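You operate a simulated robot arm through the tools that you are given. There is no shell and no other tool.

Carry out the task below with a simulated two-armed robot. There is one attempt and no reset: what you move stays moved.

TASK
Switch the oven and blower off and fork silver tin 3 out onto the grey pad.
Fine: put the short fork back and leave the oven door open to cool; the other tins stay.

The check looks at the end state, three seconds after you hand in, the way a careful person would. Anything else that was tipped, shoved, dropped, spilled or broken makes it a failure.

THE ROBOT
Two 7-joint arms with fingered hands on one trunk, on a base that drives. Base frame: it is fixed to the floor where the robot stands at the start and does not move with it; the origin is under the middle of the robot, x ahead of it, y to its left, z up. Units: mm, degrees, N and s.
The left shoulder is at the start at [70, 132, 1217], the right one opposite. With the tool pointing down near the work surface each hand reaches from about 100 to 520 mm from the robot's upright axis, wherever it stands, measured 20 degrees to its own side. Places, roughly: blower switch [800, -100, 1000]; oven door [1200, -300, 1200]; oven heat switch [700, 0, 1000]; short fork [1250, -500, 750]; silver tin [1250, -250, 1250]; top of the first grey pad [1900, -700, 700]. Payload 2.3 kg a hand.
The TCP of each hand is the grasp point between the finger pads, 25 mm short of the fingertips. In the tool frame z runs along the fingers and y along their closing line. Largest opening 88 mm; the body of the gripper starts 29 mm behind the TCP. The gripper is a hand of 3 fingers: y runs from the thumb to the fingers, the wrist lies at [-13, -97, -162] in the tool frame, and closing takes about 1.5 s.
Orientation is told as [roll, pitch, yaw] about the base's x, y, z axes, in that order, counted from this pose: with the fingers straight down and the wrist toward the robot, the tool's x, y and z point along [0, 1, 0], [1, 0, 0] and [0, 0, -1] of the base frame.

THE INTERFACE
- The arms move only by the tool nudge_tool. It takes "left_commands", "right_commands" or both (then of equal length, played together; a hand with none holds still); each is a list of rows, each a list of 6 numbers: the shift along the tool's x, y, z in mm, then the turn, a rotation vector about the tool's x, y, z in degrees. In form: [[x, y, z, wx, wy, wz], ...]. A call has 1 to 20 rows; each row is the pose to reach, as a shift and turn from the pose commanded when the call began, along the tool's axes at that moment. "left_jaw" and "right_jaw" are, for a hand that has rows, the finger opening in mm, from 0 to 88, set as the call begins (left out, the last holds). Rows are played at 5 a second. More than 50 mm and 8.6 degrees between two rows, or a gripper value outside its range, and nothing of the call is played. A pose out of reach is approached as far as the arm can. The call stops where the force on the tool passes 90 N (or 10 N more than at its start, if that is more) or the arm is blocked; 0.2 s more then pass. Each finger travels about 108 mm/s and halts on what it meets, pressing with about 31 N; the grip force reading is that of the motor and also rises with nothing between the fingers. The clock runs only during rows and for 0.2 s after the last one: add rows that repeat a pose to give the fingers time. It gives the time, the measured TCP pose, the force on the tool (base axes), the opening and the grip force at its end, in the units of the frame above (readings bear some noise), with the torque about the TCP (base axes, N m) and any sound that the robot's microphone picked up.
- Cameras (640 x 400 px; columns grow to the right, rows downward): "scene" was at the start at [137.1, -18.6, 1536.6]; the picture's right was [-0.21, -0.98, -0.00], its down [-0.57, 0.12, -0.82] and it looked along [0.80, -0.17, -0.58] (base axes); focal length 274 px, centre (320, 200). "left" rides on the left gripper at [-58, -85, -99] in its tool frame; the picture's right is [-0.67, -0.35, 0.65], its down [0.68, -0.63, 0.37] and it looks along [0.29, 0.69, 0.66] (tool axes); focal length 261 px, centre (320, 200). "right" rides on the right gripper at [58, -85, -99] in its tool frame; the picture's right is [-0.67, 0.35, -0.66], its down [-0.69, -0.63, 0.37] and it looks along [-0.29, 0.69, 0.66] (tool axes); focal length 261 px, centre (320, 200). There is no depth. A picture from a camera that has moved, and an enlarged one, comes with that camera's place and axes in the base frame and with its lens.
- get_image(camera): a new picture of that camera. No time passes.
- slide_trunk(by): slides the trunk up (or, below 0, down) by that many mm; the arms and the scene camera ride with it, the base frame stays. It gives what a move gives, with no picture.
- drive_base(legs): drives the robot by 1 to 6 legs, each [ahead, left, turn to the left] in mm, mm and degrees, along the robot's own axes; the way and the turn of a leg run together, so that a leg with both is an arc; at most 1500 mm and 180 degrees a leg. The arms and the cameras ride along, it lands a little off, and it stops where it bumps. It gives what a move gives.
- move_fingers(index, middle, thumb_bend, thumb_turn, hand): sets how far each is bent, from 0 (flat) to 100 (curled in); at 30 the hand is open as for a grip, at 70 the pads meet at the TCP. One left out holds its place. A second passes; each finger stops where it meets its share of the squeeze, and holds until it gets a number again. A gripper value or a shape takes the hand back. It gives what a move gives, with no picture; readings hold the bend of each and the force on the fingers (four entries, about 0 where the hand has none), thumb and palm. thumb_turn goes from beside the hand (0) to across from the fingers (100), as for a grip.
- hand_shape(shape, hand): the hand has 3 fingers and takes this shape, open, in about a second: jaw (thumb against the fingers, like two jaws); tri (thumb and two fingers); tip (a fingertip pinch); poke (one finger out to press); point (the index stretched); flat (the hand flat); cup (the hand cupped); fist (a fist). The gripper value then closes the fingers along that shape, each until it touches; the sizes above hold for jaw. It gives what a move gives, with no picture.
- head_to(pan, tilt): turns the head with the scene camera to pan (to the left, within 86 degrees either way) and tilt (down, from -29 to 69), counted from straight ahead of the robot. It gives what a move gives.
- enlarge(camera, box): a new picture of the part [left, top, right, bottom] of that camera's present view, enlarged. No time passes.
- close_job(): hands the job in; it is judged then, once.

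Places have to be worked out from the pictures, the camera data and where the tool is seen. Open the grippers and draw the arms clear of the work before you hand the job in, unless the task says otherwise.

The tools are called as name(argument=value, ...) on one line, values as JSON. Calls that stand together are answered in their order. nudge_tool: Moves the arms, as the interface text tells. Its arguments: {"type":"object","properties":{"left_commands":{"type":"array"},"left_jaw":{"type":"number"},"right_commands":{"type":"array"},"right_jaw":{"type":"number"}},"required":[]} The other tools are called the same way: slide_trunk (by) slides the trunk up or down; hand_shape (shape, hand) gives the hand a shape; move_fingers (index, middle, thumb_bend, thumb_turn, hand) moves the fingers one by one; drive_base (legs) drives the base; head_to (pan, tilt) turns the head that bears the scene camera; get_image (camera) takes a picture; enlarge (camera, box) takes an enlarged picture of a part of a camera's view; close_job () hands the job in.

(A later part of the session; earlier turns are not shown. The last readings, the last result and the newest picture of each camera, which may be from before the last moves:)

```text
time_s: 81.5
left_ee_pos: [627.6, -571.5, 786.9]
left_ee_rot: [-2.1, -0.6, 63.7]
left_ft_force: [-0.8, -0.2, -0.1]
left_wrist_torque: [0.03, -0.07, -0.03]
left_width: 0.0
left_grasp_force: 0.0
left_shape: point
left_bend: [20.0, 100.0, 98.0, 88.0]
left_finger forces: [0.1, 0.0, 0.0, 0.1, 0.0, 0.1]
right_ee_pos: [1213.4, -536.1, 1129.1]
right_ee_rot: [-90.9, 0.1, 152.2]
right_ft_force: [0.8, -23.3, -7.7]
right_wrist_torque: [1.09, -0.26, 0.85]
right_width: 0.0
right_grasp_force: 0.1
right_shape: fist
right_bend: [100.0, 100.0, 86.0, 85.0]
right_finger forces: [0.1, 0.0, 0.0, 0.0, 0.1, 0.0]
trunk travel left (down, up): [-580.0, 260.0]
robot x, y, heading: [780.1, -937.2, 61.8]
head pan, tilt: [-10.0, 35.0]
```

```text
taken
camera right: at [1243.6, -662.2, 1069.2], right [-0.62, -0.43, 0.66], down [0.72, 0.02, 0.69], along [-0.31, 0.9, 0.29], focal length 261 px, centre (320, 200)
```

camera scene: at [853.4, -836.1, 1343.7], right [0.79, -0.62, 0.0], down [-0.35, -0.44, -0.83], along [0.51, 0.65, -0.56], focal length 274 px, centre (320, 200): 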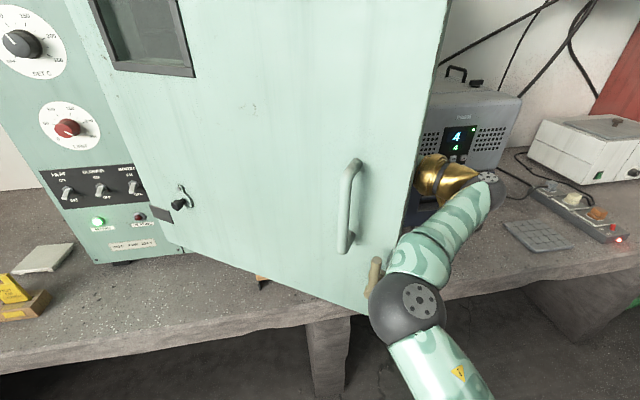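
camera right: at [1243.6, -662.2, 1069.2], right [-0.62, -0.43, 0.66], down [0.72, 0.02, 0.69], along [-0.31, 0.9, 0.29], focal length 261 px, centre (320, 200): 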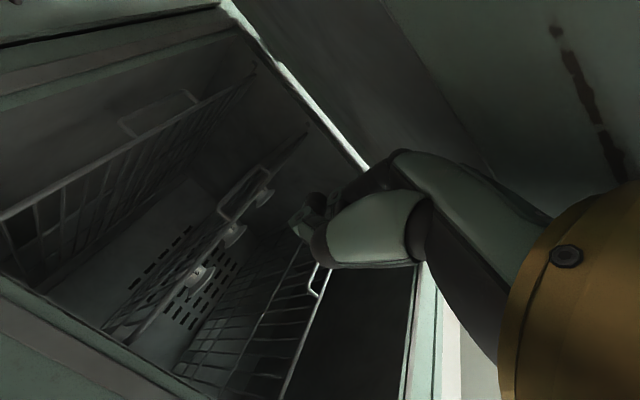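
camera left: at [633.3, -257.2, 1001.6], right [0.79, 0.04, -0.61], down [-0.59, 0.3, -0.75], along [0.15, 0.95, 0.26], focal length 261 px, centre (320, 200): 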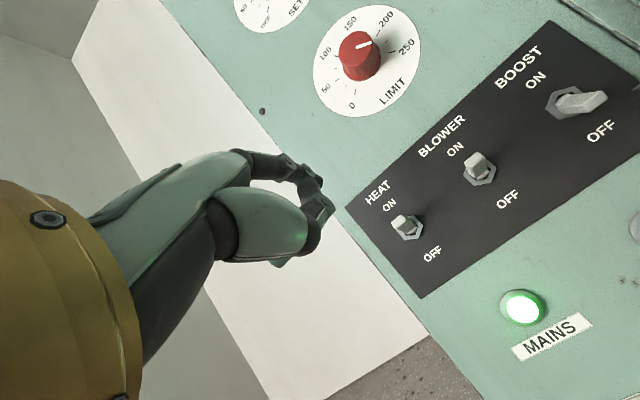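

The force reads about 24 N, mostly pushing my hand back, so the fist may be catching on the door's edge. I take a fresh reading and look closer.

enlarge(camera="scene", box=[320, 130, 500, 330])

head_to(pan=-30, tilt=40)

get_image(camera="scene")

```text
2.00 times, centred on (410, 230) of scene
camera zoom: at [853.4, -836.1, 1343.7], right [0.79, -0.62, 0.0], down [-0.35, -0.44, -0.83], along [0.51, 0.65, -0.56], focal length 547 px, centre (140, 140)
```

zoom: 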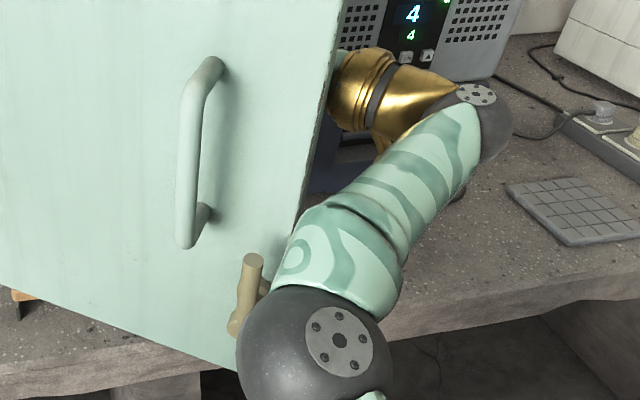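

```text
time_s: 82.4
left_ee_pos: [633.8, -567.0, 786.5]
left_ee_rot: [-1.8, -0.2, 63.4]
left_ft_force: [-0.3, 0.0, -0.1]
left_wrist_torque: [-0.02, 0.0, -0.01]
left_width: 0.0
left_grasp_force: 0.0
left_shape: point
left_bend: [20.0, 100.0, 98.0, 88.0]
left_finger forces: [0.0, 0.0, 0.1, 0.0, 0.0, 0.0]
right_ee_pos: [1224.6, -529.0, 1122.2]
right_ee_rot: [-90.2, -0.4, 152.1]
right_ft_force: [8.4, -13.1, -6.3]
right_wrist_torque: [0.8, -0.1, 1.26]
right_width: 0.2
right_grasp_force: 0.1
right_shape: fist
right_bend: [100.0, 100.0, 86.0, 85.0]
right_finger forces: [0.0, 0.0, 0.0, 0.0, 0.0, 0.1]
trunk travel left (down, up): [-580.0, 260.0]
robot x, y, heading: [780.9, -935.7, 61.8]
head pan, tilt: [-30.0, 40.0]
```

```text
taken
camera scene: at [883.8, -852.0, 1334.3], right [0.53, -0.85, -0.01], down [-0.55, -0.34, -0.77], along [0.65, 0.41, -0.64], focal length 274 px, centre (320, 200)
```

scene: 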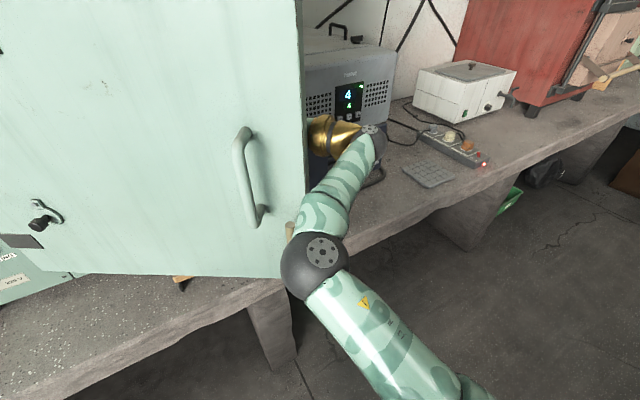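

The elbow sits close against the door's latch side while the hand is inside, squeezing the door. Backing straight away relieves the elbow and pulls the door further open with the hand.

drive_base(legs=[[-60, 0, 0]])

get_image(camera="scene")

get_image(camera="right")

```text
time_s: 83.3
left_ee_pos: [603.0, -615.2, 783.7]
left_ee_rot: [-2.2, 0.1, 63.7]
left_ft_force: [-0.3, -0.3, -0.6]
left_wrist_torque: [-0.01, 0.0, -0.02]
left_width: 0.0
left_grasp_force: 0.0
left_shape: point
left_bend: [20.0, 100.0, 98.0, 88.0]
left_finger forces: [0.0, 0.1, 0.1, 0.0, 0.0, 0.0]
right_ee_pos: [1191.3, -573.6, 1121.1]
right_ee_rot: [-90.1, 0.2, 152.1]
right_ft_force: [0.0, 0.4, -0.3]
right_wrist_torque: [0.03, 0.0, -0.03]
right_width: 0.0
right_grasp_force: 0.0
right_shape: fist
right_bend: [100.0, 100.0, 86.0, 85.0]
right_finger forces: [0.1, 0.0, 0.1, 0.0, 0.0, 0.0]
trunk travel left (down, up): [-580.0, 260.0]
robot x, y, heading: [757.9, -988.8, 61.8]
head pan, tilt: [-30.0, 40.0]
```

```text
taken
camera scene: at [850.5, -896.0, 1334.1], right [0.53, -0.85, 0.0], down [-0.55, -0.34, -0.76], along [0.65, 0.4, -0.64], focal length 274 px, centre (320, 200)
```

scene: 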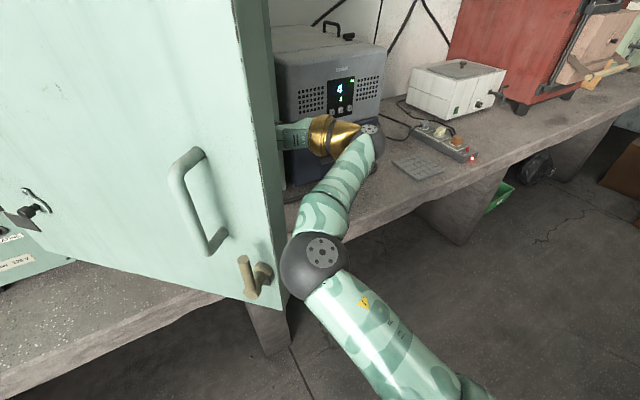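

```text
taken
camera right: at [1221.1, -701.6, 1062.3], right [-0.62, -0.42, 0.67], down [0.73, 0.03, 0.69], along [-0.31, 0.91, 0.28], focal length 261 px, centre (320, 200)
```

right: 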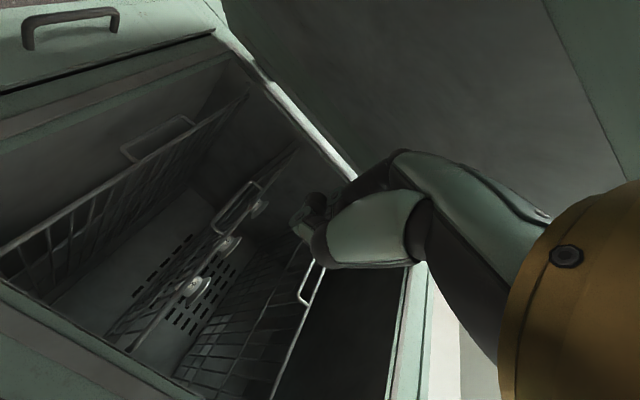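

The door swung on to roughly 45–50° and the contact force is gone. I back off a bit more to get the elbow past the door tip, then push left.

drive_base(legs=[[-90, 0, 0], [0, 110, 0]])

get_image(camera="scene")

get_image(camera="right")

```text
time_s: 85.3
left_ee_pos: [463.7, -642.8, 783.1]
left_ee_rot: [-2.1, 0.0, 63.5]
left_ft_force: [-0.7, -0.3, -0.3]
left_wrist_torque: [0.0, 0.0, 0.0]
left_width: 0.3
left_grasp_force: 0.1
left_shape: point
left_bend: [20.0, 100.0, 98.0, 88.0]
left_finger forces: [0.0, 0.0, 0.0, 0.0, 0.1, 0.0]
right_ee_pos: [1052.1, -603.7, 1123.1]
right_ee_rot: [-90.1, 0.1, 152.2]
right_ft_force: [0.3, 0.0, 0.0]
right_wrist_torque: [-0.01, 0.02, 0.04]
right_width: 0.2
right_grasp_force: 0.1
right_shape: fist
right_bend: [100.0, 100.0, 86.0, 85.0]
right_finger forces: [0.0, 0.0, 0.1, 0.0, 0.0, 0.0]
trunk travel left (down, up): [-580.0, 260.0]
robot x, y, heading: [611.8, -1015.9, 62.0]
head pan, tilt: [-30.0, 40.0]
```

```text
taken
camera scene: at [710.9, -926.8, 1334.4], right [0.53, -0.85, 0.0], down [-0.55, -0.34, -0.77], along [0.65, 0.4, -0.64], focal length 274 px, centre (320, 200)
```

scene: 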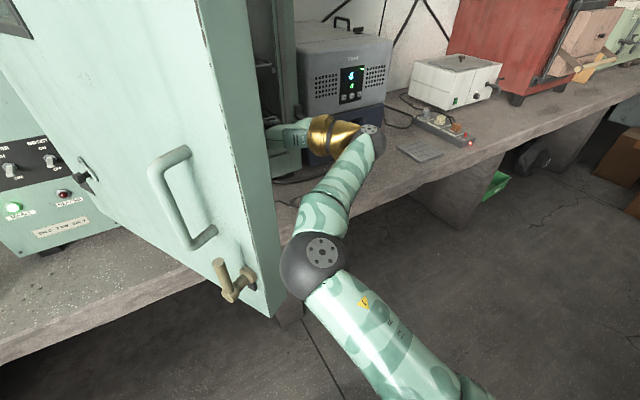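

```text
taken
camera right: at [1081.6, -731.9, 1062.9], right [-0.62, -0.42, 0.67], down [0.73, 0.03, 0.69], along [-0.31, 0.91, 0.29], focal length 261 px, centre (320, 200)
```

right: 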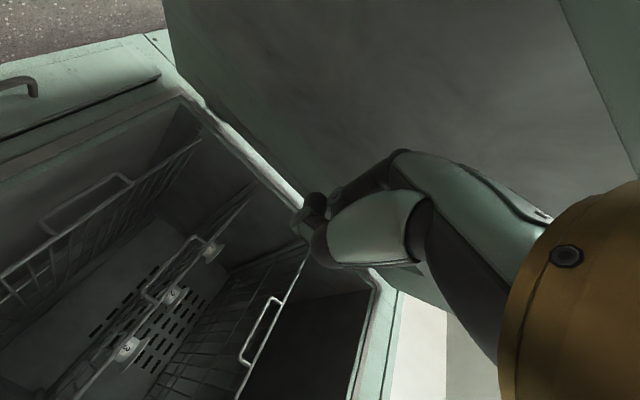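

The door is at about 55° and I now see numbered tins on the racks. I keep backing slightly and pushing left.

drive_base(legs=[[-55, 30, 0], [0, 110, 0]])

get_image(camera="scene")

get_image(camera="right")

```text
time_s: 87.0
left_ee_pos: [316.4, -626.8, 782.9]
left_ee_rot: [-2.2, -0.1, 63.5]
left_ft_force: [1.1, -1.0, -0.3]
left_wrist_torque: [-0.01, 0.01, -0.02]
left_width: 0.0
left_grasp_force: 0.1
left_shape: point
left_bend: [20.0, 100.0, 98.0, 88.0]
left_finger forces: [0.0, 0.0, 0.0, 0.1, 0.0, 0.1]
right_ee_pos: [903.6, -587.9, 1122.6]
right_ee_rot: [-90.1, 0.0, 152.2]
right_ft_force: [0.4, 0.2, 0.0]
right_wrist_torque: [0.0, -0.01, 0.01]
right_width: 0.1
right_grasp_force: 0.0
right_shape: fist
right_bend: [100.0, 100.0, 86.0, 85.0]
right_finger forces: [0.1, 0.1, 0.1, 0.0, 0.0, 0.0]
trunk travel left (down, up): [-580.0, 260.0]
robot x, y, heading: [467.7, -996.1, 61.9]
head pan, tilt: [-30.0, 40.0]
```

```text
taken
camera scene: at [562.3, -909.2, 1334.4], right [0.53, -0.85, 0.0], down [-0.55, -0.34, -0.77], along [0.65, 0.4, -0.64], focal length 274 px, centre (320, 200)
```

scene: 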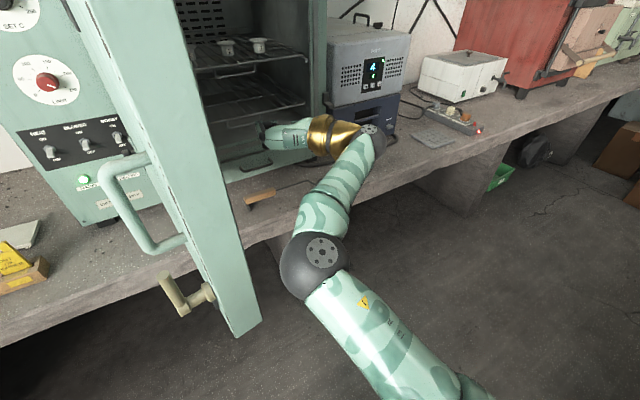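

```text
taken
camera right: at [933.0, -714.5, 1062.8], right [-0.62, -0.42, 0.67], down [0.73, 0.03, 0.69], along [-0.31, 0.91, 0.29], focal length 261 px, centre (320, 200)
```

right: 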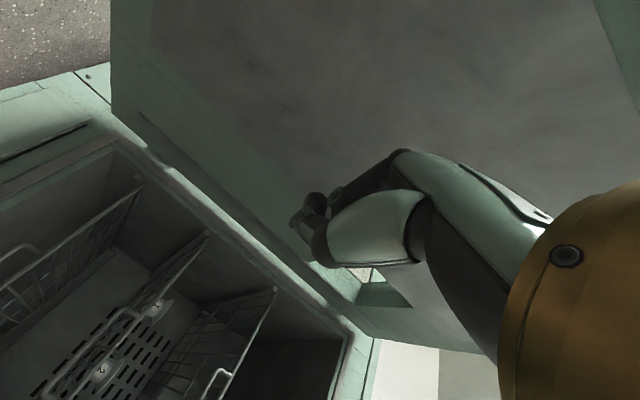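

The door is about 80° open. I keep pushing left to open it beyond 90°.

drive_base(legs=[[0, 130, 0]])

get_image(camera="scene")

get_image(camera="right")

```text
time_s: 88.3
left_ee_pos: [201.3, -565.4, 784.0]
left_ee_rot: [-2.1, 0.0, 63.4]
left_ft_force: [-0.5, 0.2, 0.0]
left_wrist_torque: [0.02, 0.02, 0.0]
left_width: 0.0
left_grasp_force: 0.0
left_shape: point
left_bend: [20.0, 100.0, 98.0, 88.0]
left_finger forces: [0.1, 0.0, 0.1, 0.0, 0.0, 0.1]
right_ee_pos: [789.0, -526.3, 1123.0]
right_ee_rot: [-90.1, 0.1, 152.1]
right_ft_force: [0.5, -1.5, 0.1]
right_wrist_torque: [-0.04, 0.01, -0.01]
right_width: 0.0
right_grasp_force: 0.1
right_shape: fist
right_bend: [100.0, 100.0, 86.0, 85.0]
right_finger forces: [0.0, 0.0, 0.1, 0.0, 0.1, 0.1]
trunk travel left (down, up): [-580.0, 260.0]
robot x, y, heading: [348.5, -936.1, 62.0]
head pan, tilt: [-30.0, 40.0]
```

```text
taken
camera scene: at [447.8, -847.9, 1334.4], right [0.53, -0.85, 0.0], down [-0.55, -0.34, -0.77], along [0.65, 0.4, -0.64], focal length 274 px, centre (320, 200)
```

scene: 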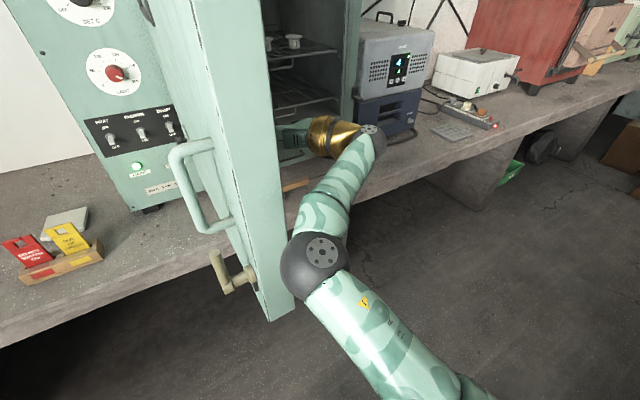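

```text
taken
camera right: at [818.6, -653.1, 1062.9], right [-0.62, -0.42, 0.67], down [0.73, 0.03, 0.69], along [-0.31, 0.91, 0.29], focal length 261 px, centre (320, 200)
```

right: 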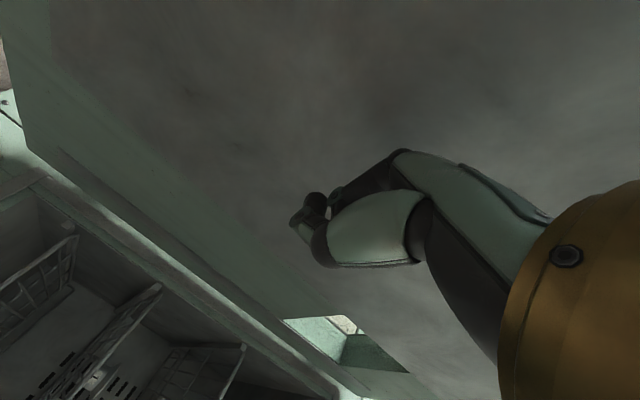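

The elbow passes just beyond the door tip; I back 45 mm more for margin and continue pushing left.

drive_base(legs=[[-45, 0, 0], [0, 130, 0]])

get_image(camera="scene")

get_image(camera="right")

```text
time_s: 90.1
left_ee_pos: [64.2, -542.8, 783.2]
left_ee_rot: [-2.1, -0.1, 63.5]
left_ft_force: [-0.1, 0.6, 0.5]
left_wrist_torque: [-0.01, -0.01, -0.02]
left_width: 0.1
left_grasp_force: 0.1
left_shape: point
left_bend: [20.0, 100.0, 98.0, 88.0]
left_finger forces: [0.0, 0.0, 0.0, 0.0, 0.0, 0.0]
right_ee_pos: [653.2, -503.1, 1122.1]
right_ee_rot: [-90.0, 0.0, 152.2]
right_ft_force: [-0.1, 0.4, 0.0]
right_wrist_torque: [0.01, -0.01, 0.0]
right_width: 0.0
right_grasp_force: 0.1
right_shape: fist
right_bend: [100.0, 100.0, 86.0, 85.0]
right_finger forces: [0.0, 0.0, 0.0, 0.0, 0.0, 0.1]
trunk travel left (down, up): [-580.0, 260.0]
robot x, y, heading: [212.6, -915.5, 61.8]
head pan, tilt: [-30.0, 40.0]
```

```text
taken
camera scene: at [311.5, -825.9, 1334.4], right [0.53, -0.85, 0.0], down [-0.55, -0.34, -0.77], along [0.65, 0.4, -0.64], focal length 274 px, centre (320, 200)
```

scene: 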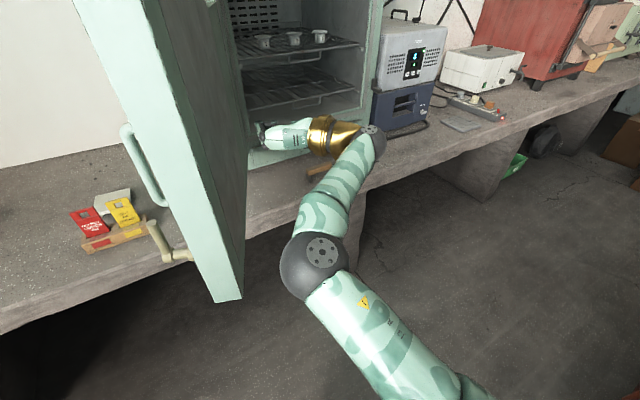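

```text
taken
camera right: at [682.5, -631.2, 1063.1], right [-0.62, -0.42, 0.67], down [0.73, 0.03, 0.69], along [-0.31, 0.91, 0.29], focal length 261 px, centre (320, 200)
```

right: 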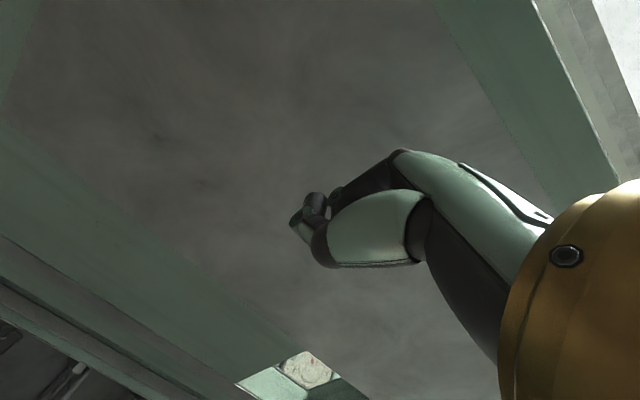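

The door has swung to roughly 108°. One more push to the left gives me more room.

drive_base(legs=[[0, 140, 0]])

get_image(camera="scene")

get_image(camera="right")

```text
time_s: 91.4
left_ee_pos: [-6.3, -466.7, 790.0]
left_ee_rot: [-1.3, -0.3, 59.5]
left_ft_force: [-1.1, -0.2, 0.8]
left_wrist_torque: [0.04, -0.03, 0.02]
left_width: 0.0
left_grasp_force: 0.0
left_shape: point
left_bend: [20.0, 100.0, 98.0, 88.0]
left_finger forces: [0.0, 0.0, 0.1, 0.1, 0.0, 0.1]
right_ee_pos: [585.9, -473.7, 1123.7]
right_ee_rot: [-90.5, -0.7, 148.0]
right_ft_force: [23.5, -20.0, 5.5]
right_wrist_torque: [0.02, 0.33, 1.07]
right_width: 80.8
right_grasp_force: 0.0
right_shape: fist
right_bend: [100.0, 100.0, 85.0, 85.0]
right_finger forces: [4.2, 22.6, 0.0, 0.0, 4.9, 0.1]
trunk travel left (down, up): [-580.0, 260.0]
robot x, y, heading: [109.0, -839.1, 57.7]
head pan, tilt: [-30.0, 40.0]
```

```text
taken
camera scene: at [224.1, -772.7, 1334.4], right [0.47, -0.88, -0.02], down [-0.58, -0.29, -0.76], along [0.67, 0.37, -0.65], focal length 274 px, centre (320, 200)
```

scene: 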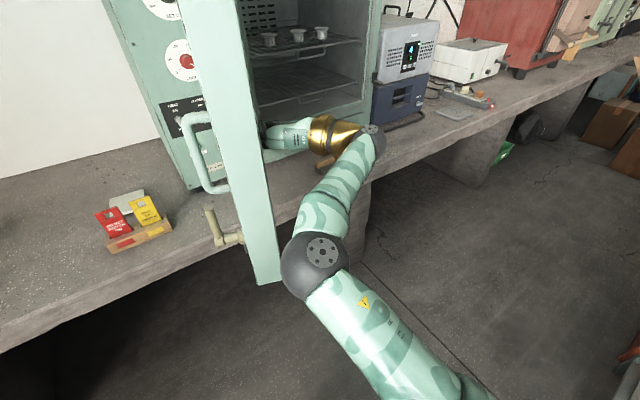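

```text
taken
camera right: at [605.5, -601.4, 1061.9], right [-0.64, -0.38, 0.67], down [0.73, -0.03, 0.68], along [-0.24, 0.92, 0.3], focal length 261 px, centre (320, 200)
```

right: 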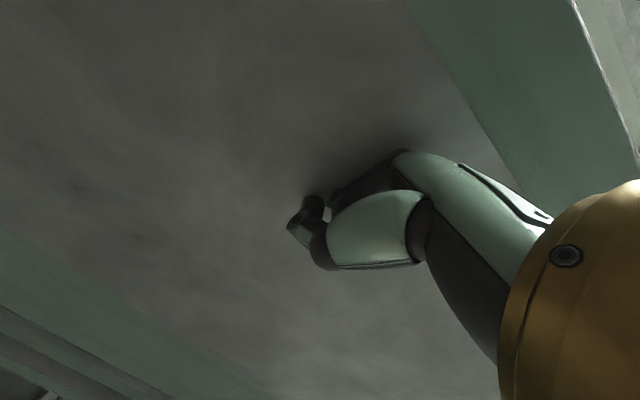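

The door met its stop (30 N on the hand, my heading got nudged to 57.7°), so it's fully open. I move off to the right and square up again.

drive_base(legs=[[0, -80, 0], [0, 0, 3.7]])

get_image(camera="scene")

```text
time_s: 92.9
left_ee_pos: [28.8, -509.4, 783.0]
left_ee_rot: [-2.2, 0.0, 63.2]
left_ft_force: [1.0, 0.1, -0.2]
left_wrist_torque: [0.02, -0.05, 0.01]
left_width: 0.0
left_grasp_force: 0.0
left_shape: point
left_bend: [20.0, 100.0, 98.0, 88.0]
left_finger forces: [0.0, 0.0, 0.0, 0.0, 0.0, 0.0]
right_ee_pos: [618.3, -473.2, 1124.0]
right_ee_rot: [-90.2, 0.2, 151.7]
right_ft_force: [-0.4, -0.1, -0.2]
right_wrist_torque: [0.02, 0.0, -0.01]
right_width: 80.4
right_grasp_force: 0.0
right_shape: fist
right_bend: [100.0, 100.0, 86.0, 85.0]
right_finger forces: [0.1, 0.1, 0.1, 0.0, 0.0, 0.0]
trunk travel left (down, up): [-580.0, 260.0]
robot x, y, heading: [178.8, -882.6, 61.5]
head pan, tilt: [-30.0, 40.0]
```

```text
taken
camera scene: at [273.9, -792.9, 1334.4], right [0.52, -0.85, 0.0], down [-0.55, -0.34, -0.77], along [0.65, 0.4, -0.64], focal length 274 px, centre (320, 200)
```

scene: 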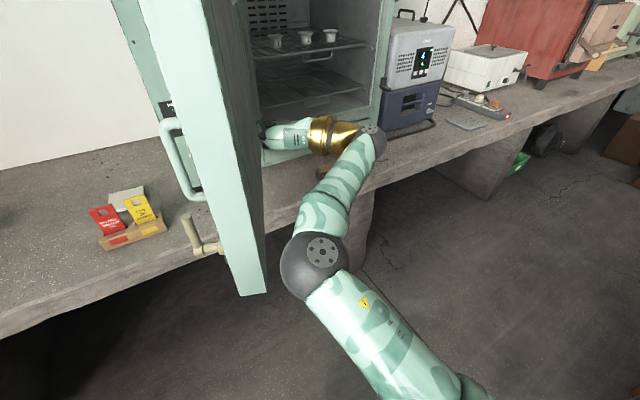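

The door rests at its stop, about 108° open. I drive right to stand in front of the open oven and look inside.

drive_base(legs=[[0, -560, 0]])

head_to(pan=0, tilt=18)

get_image(camera="scene")

```text
time_s: 96.1
left_ee_pos: [521.0, -776.2, 782.9]
left_ee_rot: [-2.1, 0.0, 63.5]
left_ft_force: [0.8, 0.7, 0.8]
left_wrist_torque: [0.03, -0.02, -0.01]
left_width: 0.3
left_grasp_force: 0.0
left_shape: point
left_bend: [20.0, 100.0, 98.0, 88.0]
left_finger forces: [0.0, 0.0, 0.0, 0.0, 0.0, 0.0]
right_ee_pos: [1109.6, -737.2, 1123.6]
right_ee_rot: [-90.2, 0.2, 152.0]
right_ft_force: [-0.6, 0.9, 0.5]
right_wrist_torque: [0.0, 0.0, 0.0]
right_width: 80.6
right_grasp_force: 0.1
right_shape: fist
right_bend: [100.0, 100.0, 86.0, 85.0]
right_finger forces: [0.1, 0.0, 0.0, 0.1, 0.1, 0.0]
trunk travel left (down, up): [-580.0, 260.0]
robot x, y, heading: [671.0, -1148.7, 61.8]
head pan, tilt: [-30.0, 40.0]
```

```text
time_s: 97.1
left_ee_pos: [520.6, -777.5, 783.5]
left_ee_rot: [-2.2, 0.0, 63.5]
left_ft_force: [-0.5, -0.3, 0.1]
left_wrist_torque: [-0.06, -0.01, 0.01]
left_width: 0.2
left_grasp_force: 0.1
left_shape: point
left_bend: [20.0, 100.0, 98.0, 88.0]
left_finger forces: [0.0, 0.0, 0.0, 0.0, 0.0, 0.0]
right_ee_pos: [1109.6, -737.1, 1123.4]
right_ee_rot: [-90.2, 0.2, 152.0]
right_ft_force: [-0.3, 0.6, 0.9]
right_wrist_torque: [-0.01, -0.01, 0.01]
right_width: 80.6
right_grasp_force: 0.0
right_shape: fist
right_bend: [100.0, 100.0, 86.0, 85.0]
right_finger forces: [0.0, 0.1, 0.0, 0.0, 0.1, 0.1]
trunk travel left (down, up): [-580.0, 260.0]
robot x, y, heading: [670.2, -1148.7, 62.0]
head pan, tilt: [0.0, 18.0]
```

```text
taken
camera scene: at [739.1, -1021.9, 1369.0], right [0.88, -0.47, 0.0], down [-0.15, -0.27, -0.95], along [0.45, 0.84, -0.31], focal length 274 px, centre (320, 200)
```

scene: 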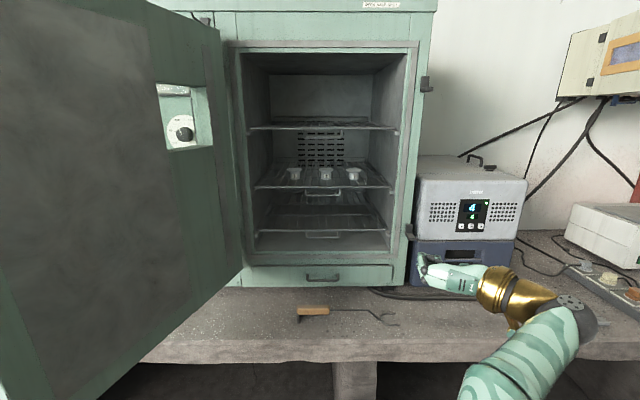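

A clear view into the oven: three racks, tins on the middle one. I enlarge the tins and the fork.

enlarge(camera="scene", box=[240, 110, 400, 210])

enlarge(camera="scene", box=[280, 155, 370, 205])

enlarge(camera="scene", box=[280, 260, 440, 360])

```text
4.00 times, centred on (320, 160) of scene
camera zoom: at [739.1, -1021.9, 1369.0], right [0.88, -0.47, 0.0], down [-0.15, -0.27, -0.95], along [0.45, 0.84, -0.31], focal length 1094 px, centre (320, 360)
```

zoom: 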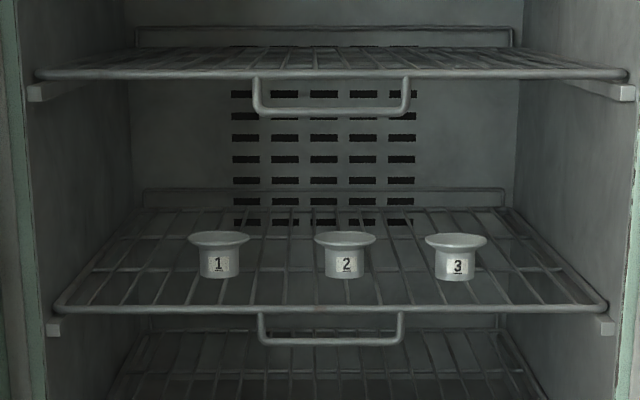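

```text
7.11 times, centred on (325, 180) of scene
camera zoom: at [739.1, -1021.9, 1369.0], right [0.88, -0.47, 0.0], down [-0.15, -0.27, -0.95], along [0.45, 0.84, -0.31], focal length 1945 px, centre (284, 342)
```

zoom: 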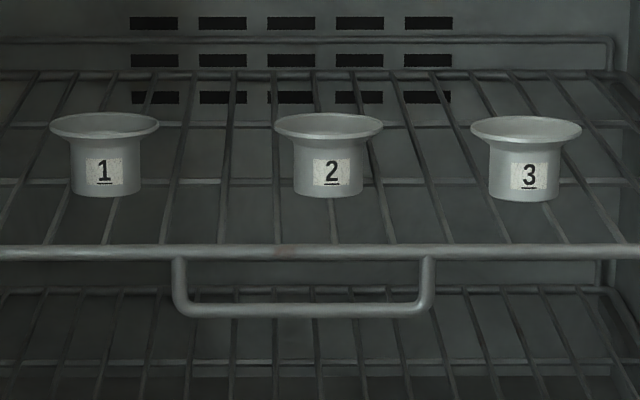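

```text
4.00 times, centred on (360, 310) of scene
camera zoom: at [739.1, -1021.9, 1369.0], right [0.88, -0.47, 0.0], down [-0.15, -0.27, -0.95], along [0.45, 0.84, -0.31], focal length 1094 px, centre (160, -240)
```

zoom: 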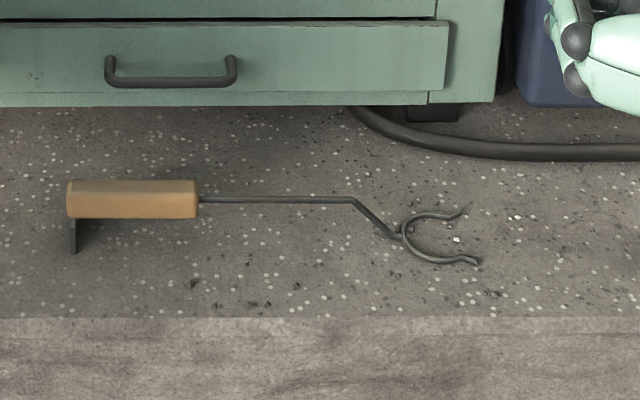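

Silver tins 1, 2, 3 stand left to right on the middle rack; tin 3 is the right one at about (s 1255, n 465). I return the right hand to a fingers-down jaw pose before moving in to pick up the fork.

hand_shape(shape="jaw", hand="right")

nudge_tool(right_commands=[[8.2, -4.1, -10.1, 4.62, 4.62, 4.62], [16.4, -8.2, -20.2, 9.24, 9.24, 9.24], [24.6, -12.3, -30.3, 13.86, 13.86, 13.86], [32.8, -16.4, -40.4, 18.48, 18.48, 18.48], [41, -20.5, -50.5, 23.1, 23.1, 23.1], [49.2, -24.6, -60.6, 27.72, 27.72, 27.72], [57.4, -28.7, -70.7, 32.34, 32.34, 32.34], [65.6, -32.8, -80.8, 36.96, 36.96, 36.96], [73.8, -36.9, -90.9, 41.58, 41.58, 41.58], [82, -41, -101, 46.2, 46.2, 46.2], [90.2, -45.1, -111.1, 50.82, 50.82, 50.82], [98.4, -49.2, -121.2, 55.44, 55.44, 55.44], [106.6, -53.3, -131.3, 60.06, 60.06, 60.06], [114.8, -57.4, -141.4, 64.68, 64.68, 64.68], [123, -62, -151, 69.3, 69.3, 69.3]])

get_image(camera="scene")

```text
time_s: 98.0
left_ee_pos: [520.8, -777.6, 783.8]
left_ee_rot: [-2.2, 0.0, 63.5]
left_ft_force: [-0.1, 0.1, 0.5]
left_wrist_torque: [0.01, -0.04, 0.0]
left_width: 0.0
left_grasp_force: 0.0
left_shape: point
left_bend: [20.0, 100.0, 98.0, 88.0]
left_finger forces: [0.0, 0.0, 0.0, 0.0, 0.0, 0.0]
right_ee_pos: [1109.1, -737.5, 1122.9]
right_ee_rot: [-90.2, 0.1, 152.0]
right_ft_force: [0.5, 0.6, 0.0]
right_wrist_torque: [-0.01, 0.01, -0.02]
right_width: 87.6
right_grasp_force: 0.1
right_shape: jaw
right_bend: [30.0, 30.0, 30.0, 97.0]
right_finger forces: [0.1, 0.0, 0.0, 0.0, 0.1, 0.0]
trunk travel left (down, up): [-580.0, 260.0]
robot x, y, heading: [667.2, -1148.1, 61.8]
head pan, tilt: [0.0, 18.0]
```

```text
time_s: 101.2
left_ee_pos: [521.0, -776.3, 783.0]
left_ee_rot: [-2.1, 0.1, 63.5]
left_ft_force: [0.8, -0.4, 0.6]
left_wrist_torque: [0.0, 0.0, 0.03]
left_width: 0.2
left_grasp_force: 0.1
left_shape: point
left_bend: [20.0, 100.0, 98.0, 88.0]
left_finger forces: [0.1, 0.0, 0.1, 0.0, 0.0, 0.0]
right_ee_pos: [1094.7, -901.3, 998.0]
right_ee_rot: [0.0, -0.2, 61.9]
right_ft_force: [0.3, 0.0, -0.7]
right_wrist_torque: [0.01, -0.03, 0.01]
right_width: 88.0
right_grasp_force: 0.0
right_shape: jaw
right_bend: [30.0, 30.0, 30.0, 97.0]
right_finger forces: [0.0, 0.1, 0.1, 0.1, 0.0, 0.1]
right hand out of reach, approached as far as the arm can: row 2, 3
trunk travel left (down, up): [-580.0, 260.0]
robot x, y, heading: [671.8, -1151.2, 61.9]
head pan, tilt: [0.0, 18.0]
```

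```text
taken
camera scene: at [739.5, -1022.0, 1369.1], right [0.88, -0.47, 0.0], down [-0.15, -0.27, -0.95], along [0.45, 0.84, -0.31], focal length 274 px, centre (320, 200)
```

scene: 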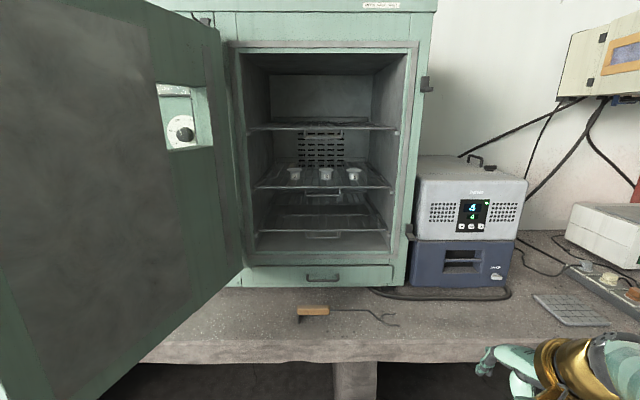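

I turn left about 29.5° first, so the left arm swings away from the open door, then drive toward the oven's right front.

drive_base(legs=[[0, 0, 29.5], [302, -335, 0]])

head_to(pan=-5, tilt=45)

get_image(camera="scene")

get_image(camera="right")

get_image(camera="left")

```text
time_s: 105.3
left_ee_pos: [678.0, -593.5, 783.3]
left_ee_rot: [-2.2, 0.0, 93.4]
left_ft_force: [-0.3, 0.0, -0.1]
left_wrist_torque: [0.03, 0.0, -0.01]
left_width: 0.0
left_grasp_force: 0.0
left_shape: point
left_bend: [20.0, 100.0, 98.0, 88.0]
left_finger forces: [0.0, 0.0, 0.0, 0.0, 0.1, 0.0]
right_ee_pos: [1236.0, -415.2, 1000.0]
right_ee_rot: [-0.1, -0.2, 91.8]
right_ft_force: [0.5, 0.2, 0.6]
right_wrist_torque: [0.03, 0.01, -0.01]
right_width: 87.6
right_grasp_force: 0.1
right_shape: jaw
right_bend: [30.0, 30.0, 30.0, 97.0]
right_finger forces: [0.0, 0.1, 0.1, 0.0, 0.1, 0.1]
trunk travel left (down, up): [-580.0, 260.0]
robot x, y, heading: [991.4, -836.8, 91.8]
head pan, tilt: [0.0, 18.0]
```

```text
time_s: 106.3
left_ee_pos: [678.5, -593.2, 783.9]
left_ee_rot: [-2.3, 0.1, 93.4]
left_ft_force: [-0.7, 0.2, 0.7]
left_wrist_torque: [-0.02, 0.0, -0.01]
left_width: 0.0
left_grasp_force: 0.1
left_shape: point
left_bend: [20.0, 100.0, 98.0, 88.0]
left_finger forces: [0.0, 0.0, 0.0, 0.0, 0.1, 0.0]
right_ee_pos: [1236.3, -415.1, 999.7]
right_ee_rot: [-0.1, -0.2, 91.8]
right_ft_force: [0.2, -0.2, -0.9]
right_wrist_torque: [0.02, 0.0, -0.03]
right_width: 87.6
right_grasp_force: 0.1
right_shape: jaw
right_bend: [30.0, 30.0, 30.0, 97.0]
right_finger forces: [0.1, 0.0, 0.0, 0.0, 0.1, 0.0]
trunk travel left (down, up): [-580.0, 260.0]
robot x, y, heading: [992.8, -840.5, 91.5]
head pan, tilt: [-5.0, 45.0]
```

```text
taken
camera scene: at [997.3, -709.9, 1327.2], right [1.0, -0.06, 0.0], down [-0.04, -0.71, -0.71], along [0.04, 0.71, -0.71], focal length 274 px, centre (320, 200)
```

scene: 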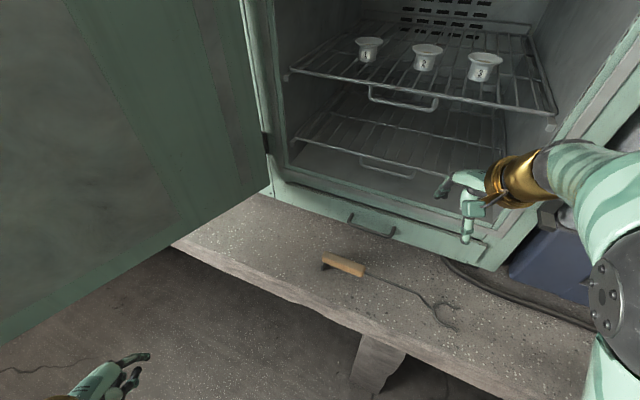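

```text
taken
camera right: at [1181.9, -502.4, 1097.3], right [0.66, 0.37, 0.66], down [0.71, -0.61, -0.37], along [0.26, 0.71, -0.66], focal length 261 px, centre (320, 200)
```

right: 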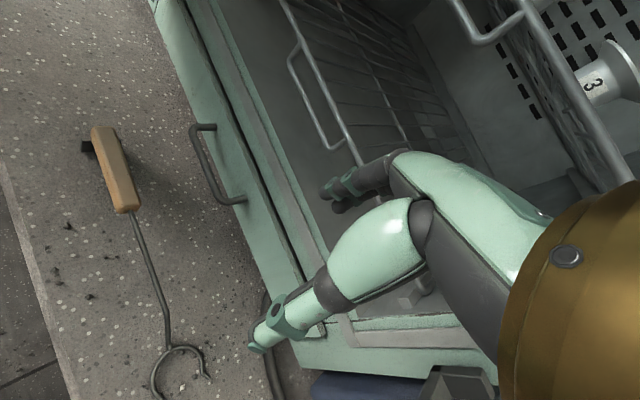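

```text
taken
camera left: at [737.4, -674.3, 885.3], right [0.71, -0.31, -0.63], down [-0.63, -0.67, -0.39], along [-0.3, 0.68, -0.67], focal length 261 px, centre (320, 200)
```

left: 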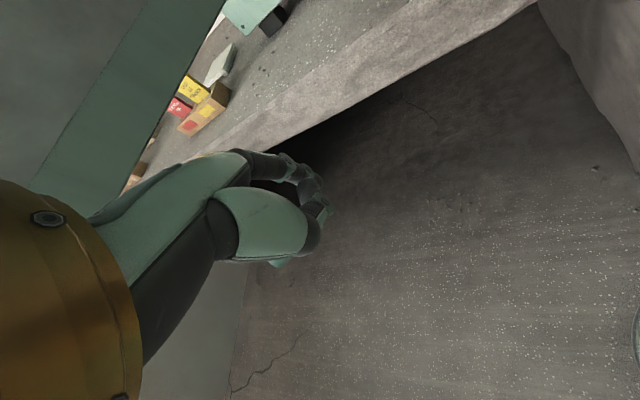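

I am now at the oven's right front, heading 91.5°, with everything clear. I enlarge the fork in both views to fix its pose exactly (also to put it back later).

enlarge(camera="scene", box=[300, 230, 480, 350])

enlarge(camera="right", box=[60, 100, 240, 400])

enlarge(camera="scene", box=[320, 0, 560, 150])

```text
3.33 times, centred on (390, 290) of scene
camera zoom: at [997.3, -709.9, 1327.2], right [1.0, -0.06, 0.0], down [-0.04, -0.71, -0.71], along [0.04, 0.71, -0.71], focal length 912 px, centre (87, -100)
```

zoom: 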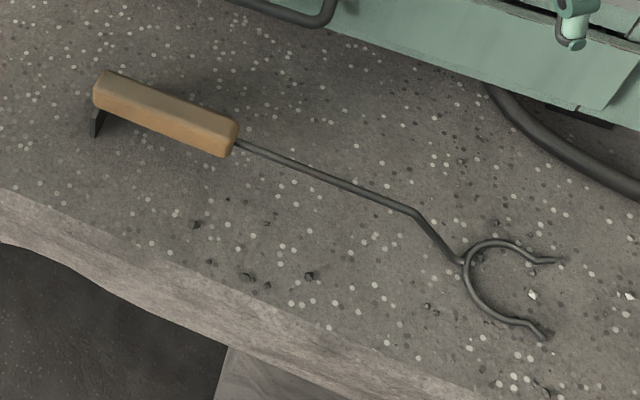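

```text
1.33 times, centred on (150, 250) of right
camera zoom: at [1181.9, -502.4, 1097.3], right [0.66, 0.37, 0.66], down [0.71, -0.61, -0.37], along [0.26, 0.71, -0.66], focal length 348 px, centre (547, 133)
```

zoom: 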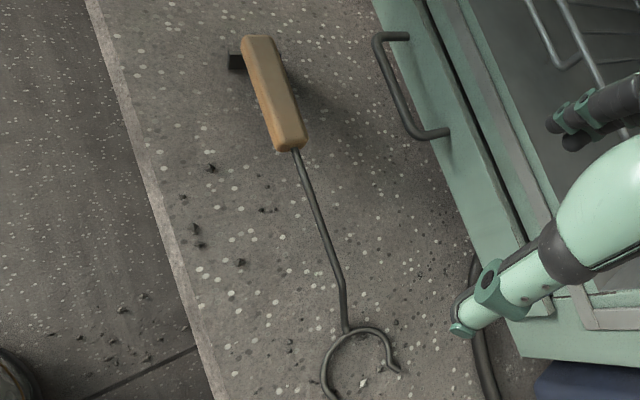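

```text
2.67 times, centred on (440, 75) of scene
camera zoom: at [997.3, -709.9, 1327.2], right [1.0, -0.06, 0.0], down [-0.04, -0.71, -0.71], along [0.04, 0.71, -0.71], focal length 729 px, centre (0, 533)
```

zoom: 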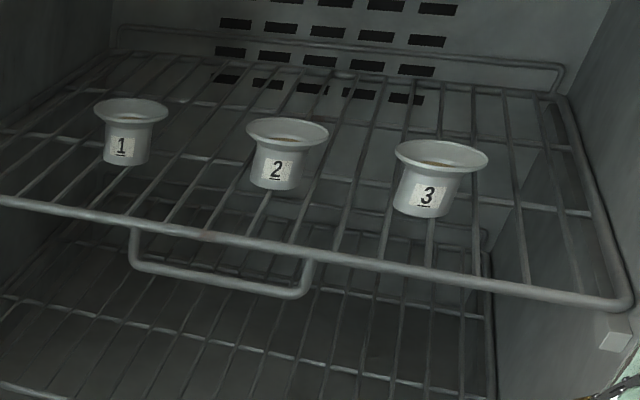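

The fork's handle runs along the bench direction with its front end at (s 1169, n 209, z≈743); I'll grip it at s≈1140. I move the right hand above it, aligned across the handle, with the jaw at 60 mm.

nudge_tool(right_commands=[[22, 9, 28, 0, 0, 4.9], [45, 18.5, 57, 0, 0, 9.8], [67, 27.7, 85, 0, 0, 14.7], [89.5, 37, 113, 0, 0, 19.6], [112, 46, 142, 0, 0, 24.5], [134.3, 55.4, 170, 0, 0, 29.4], [134.3, 55.4, 170, 0, 0, 29.4]], right_jaw=60)

get_image(camera="scene")

get_image(camera="right")

```text
time_s: 107.9
left_ee_pos: [679.0, -593.9, 784.0]
left_ee_rot: [-2.1, -0.1, 93.4]
left_ft_force: [-0.2, -0.1, -0.3]
left_wrist_torque: [-0.01, 0.01, 0.02]
left_width: 0.1
left_grasp_force: 0.0
left_shape: point
left_bend: [20.0, 100.0, 98.0, 88.0]
left_finger forces: [0.0, 0.1, 0.0, 0.0, 0.0, 0.1]
right_ee_pos: [1103.9, -365.0, 828.6]
right_ee_rot: [0.2, -0.1, 62.0]
right_ft_force: [0.4, 0.9, 0.7]
right_wrist_torque: [-0.02, 0.0, 0.0]
right_width: 60.2
right_grasp_force: 0.0
right_shape: jaw
right_bend: [28.0, 38.0, 59.0, 99.0]
right_finger forces: [0.0, 0.1, 0.1, 0.0, 0.0, 0.0]
right hand out of reach, approached as far as the arm can: row 5
trunk travel left (down, up): [-580.0, 260.0]
robot x, y, heading: [993.5, -844.0, 91.7]
head pan, tilt: [-5.0, 45.0]
```

```text
taken
camera scene: at [997.8, -710.6, 1327.2], right [1.0, -0.06, 0.0], down [-0.04, -0.71, -0.71], along [0.04, 0.71, -0.71], focal length 274 px, centre (320, 200)
```

scene: 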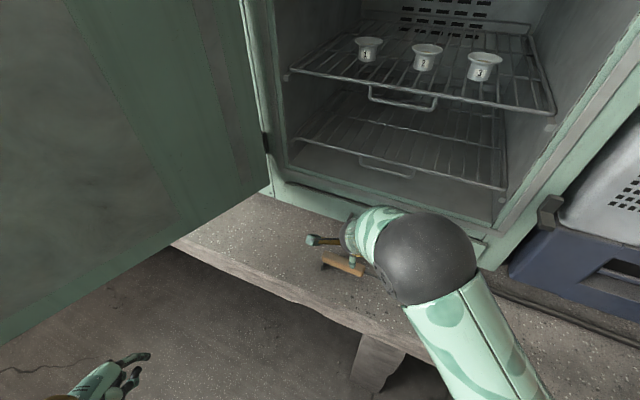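

```text
taken
camera right: at [1012.9, -411.9, 926.4], right [0.76, -0.01, 0.65], down [0.31, -0.88, -0.37], along [0.58, 0.48, -0.66], focal length 261 px, centre (320, 200)
```

right: 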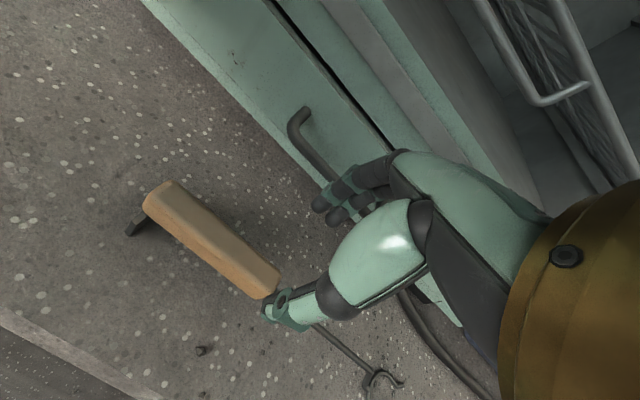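

The point below the TCP falls on the handle about 14 mm from its front end and ~3 mm off centre; I correct that and descend around the handle.

nudge_tool(right_commands=[[10, -3, 10, 0, 0, 0], [10, -3, 35, 0, 0, 0], [10, -3, 60, 0, 0, 0], [10, -3, 75, 0, 0, 0], [10, -3, 85, 0, 0, 0], [10, -3, 85, 0, 0, 0]])

get_image(camera="right")

get_image(camera="scene")

```text
time_s: 109.3
left_ee_pos: [679.1, -594.0, 782.4]
left_ee_rot: [-2.1, 0.0, 93.4]
left_ft_force: [0.6, 0.7, -0.6]
left_wrist_torque: [0.0, 0.01, 0.0]
left_width: 0.1
left_grasp_force: 0.0
left_shape: point
left_bend: [20.0, 100.0, 98.0, 88.0]
left_finger forces: [0.0, 0.0, 0.1, 0.1, 0.0, 0.0]
right_ee_pos: [1091.2, -361.8, 745.0]
right_ee_rot: [0.1, -0.2, 62.3]
right_ft_force: [-0.1, -0.1, -0.2]
right_wrist_torque: [-0.03, -0.03, 0.0]
right_width: 60.1
right_grasp_force: 0.0
right_shape: jaw
right_bend: [28.0, 38.0, 59.0, 99.0]
right_finger forces: [0.1, 0.0, 0.1, 0.1, 0.0, 0.0]
trunk travel left (down, up): [-580.0, 260.0]
robot x, y, heading: [994.3, -843.2, 91.6]
head pan, tilt: [-5.0, 45.0]
```

```text
taken
camera right: at [1000.3, -410.5, 842.5], right [0.75, 0.0, 0.66], down [0.32, -0.87, -0.37], along [0.57, 0.49, -0.66], focal length 261 px, centre (320, 200)
```

right: 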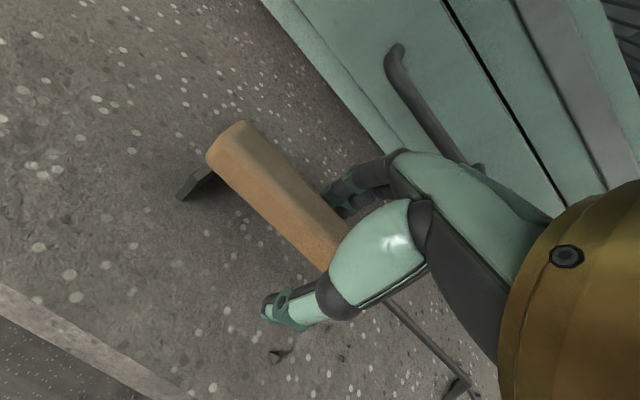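

```text
taken
camera scene: at [997.3, -709.9, 1327.2], right [1.0, -0.06, 0.0], down [-0.04, -0.71, -0.71], along [0.04, 0.71, -0.71], focal length 274 px, centre (320, 200)
```

scene: 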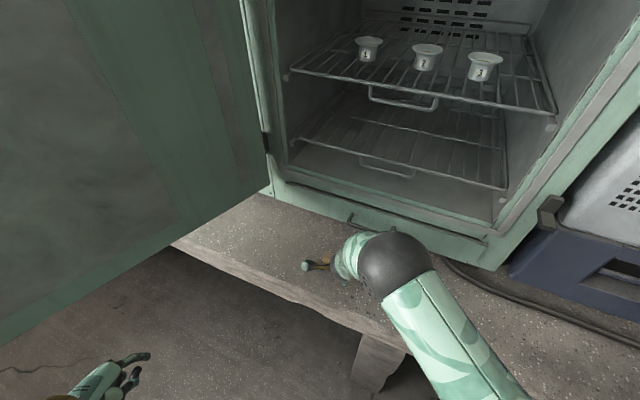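

The fingers straddle the handle with no contact. I close the jaw on it.

nudge_tool(right_commands=[[0, 0, 0, 0, 0, 0], [0, 0, 0, 0, 0, 0], [0, 0, 0, 0, 0, 0], [0, 0, 0, 0, 0, 0], [0, 0, 0, 0, 0, 0], [0, 0, 0, 0, 0, 0], [0, 0, 0, 0, 0, 0], [0, 0, 0, 0, 0, 0]], right_jaw=0)

get_image(camera="right")

```text
time_s: 111.1
left_ee_pos: [678.4, -592.8, 783.8]
left_ee_rot: [-2.2, 0.0, 93.4]
left_ft_force: [-0.3, -0.7, 1.0]
left_wrist_torque: [-0.02, 0.0, 0.02]
left_width: 0.2
left_grasp_force: 0.0
left_shape: point
left_bend: [20.0, 100.0, 98.0, 88.0]
left_finger forces: [0.0, 0.0, 0.0, 0.0, 0.0, 0.0]
right_ee_pos: [1089.9, -361.6, 744.6]
right_ee_rot: [0.0, -0.2, 62.3]
right_ft_force: [-0.9, 0.4, -1.7]
right_wrist_torque: [0.02, 0.01, 0.02]
right_width: 15.7
right_grasp_force: 31.4
right_shape: jaw
right_bend: [75.0, 74.0, 78.0, 100.0]
right_finger forces: [18.2, 3.3, 0.0, 0.0, 25.4, 0.1]
trunk travel left (down, up): [-580.0, 260.0]
robot x, y, heading: [993.5, -838.2, 91.7]
head pan, tilt: [-5.0, 45.0]
```

```text
taken
camera right: at [1000.4, -410.2, 842.5], right [0.75, 0.0, 0.66], down [0.32, -0.87, -0.37], along [0.57, 0.49, -0.66], focal length 261 px, centre (320, 200)
```

right: 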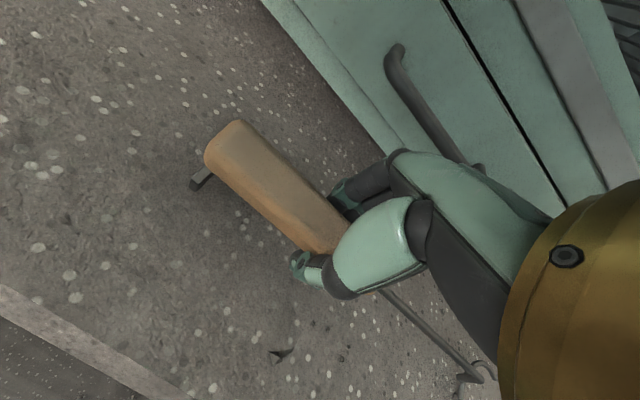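

The handle is gripped (31 N). I lift 40 mm slowly and check how the fork hangs.

nudge_tool(right_commands=[[0, 0, -10, 0, 0, 0], [0, 0, -20, 0, 0, 0], [0, 0, -30, 0, 0, 0], [0, 0, -40, 0, 0, 0], [0, 0, -40, 0, 0, 0]])

get_image(camera="right")

get_image(camera="scene")

```text
time_s: 112.3
left_ee_pos: [678.5, -591.0, 783.3]
left_ee_rot: [-2.1, 0.1, 93.4]
left_ft_force: [0.4, -0.2, -0.1]
left_wrist_torque: [0.02, 0.01, -0.01]
left_width: 0.0
left_grasp_force: 0.1
left_shape: point
left_bend: [20.0, 100.0, 98.0, 88.0]
left_finger forces: [0.1, 0.1, 0.1, 0.1, 0.0, 0.1]
right_ee_pos: [1090.6, -360.2, 784.5]
right_ee_rot: [0.2, -0.1, 62.4]
right_ft_force: [-0.5, -0.3, -1.2]
right_wrist_torque: [0.06, 0.12, 0.01]
right_width: 15.5
right_grasp_force: 31.1
right_shape: jaw
right_bend: [75.0, 74.0, 78.0, 100.0]
right_finger forces: [18.0, 3.8, 0.0, 0.0, 25.3, 0.1]
trunk travel left (down, up): [-580.0, 260.0]
robot x, y, heading: [991.5, -839.1, 91.8]
head pan, tilt: [-5.0, 45.0]
```

```text
taken
camera right: at [1000.4, -409.9, 882.4], right [0.75, 0.0, 0.66], down [0.32, -0.87, -0.37], along [0.57, 0.49, -0.66], focal length 261 px, centre (320, 200)
```

right: 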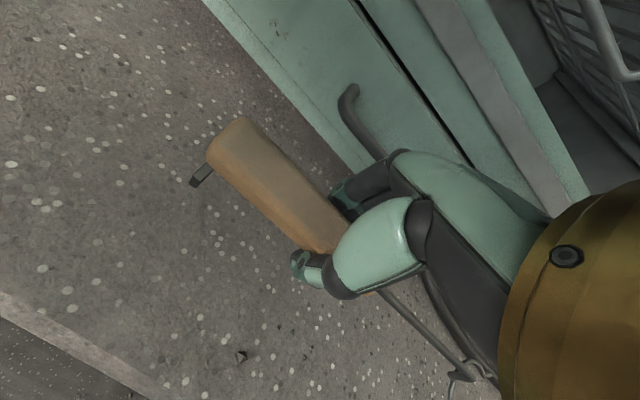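

```text
taken
camera scene: at [997.5, -709.3, 1327.1], right [1.0, -0.06, 0.0], down [-0.04, -0.71, -0.71], along [0.04, 0.71, -0.71], focal length 274 px, centre (320, 200)
```

scene: 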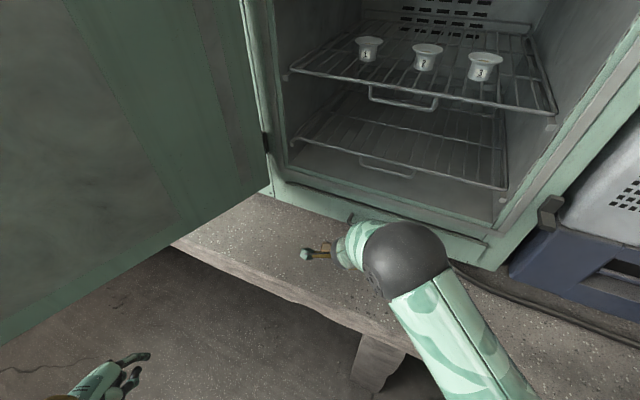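

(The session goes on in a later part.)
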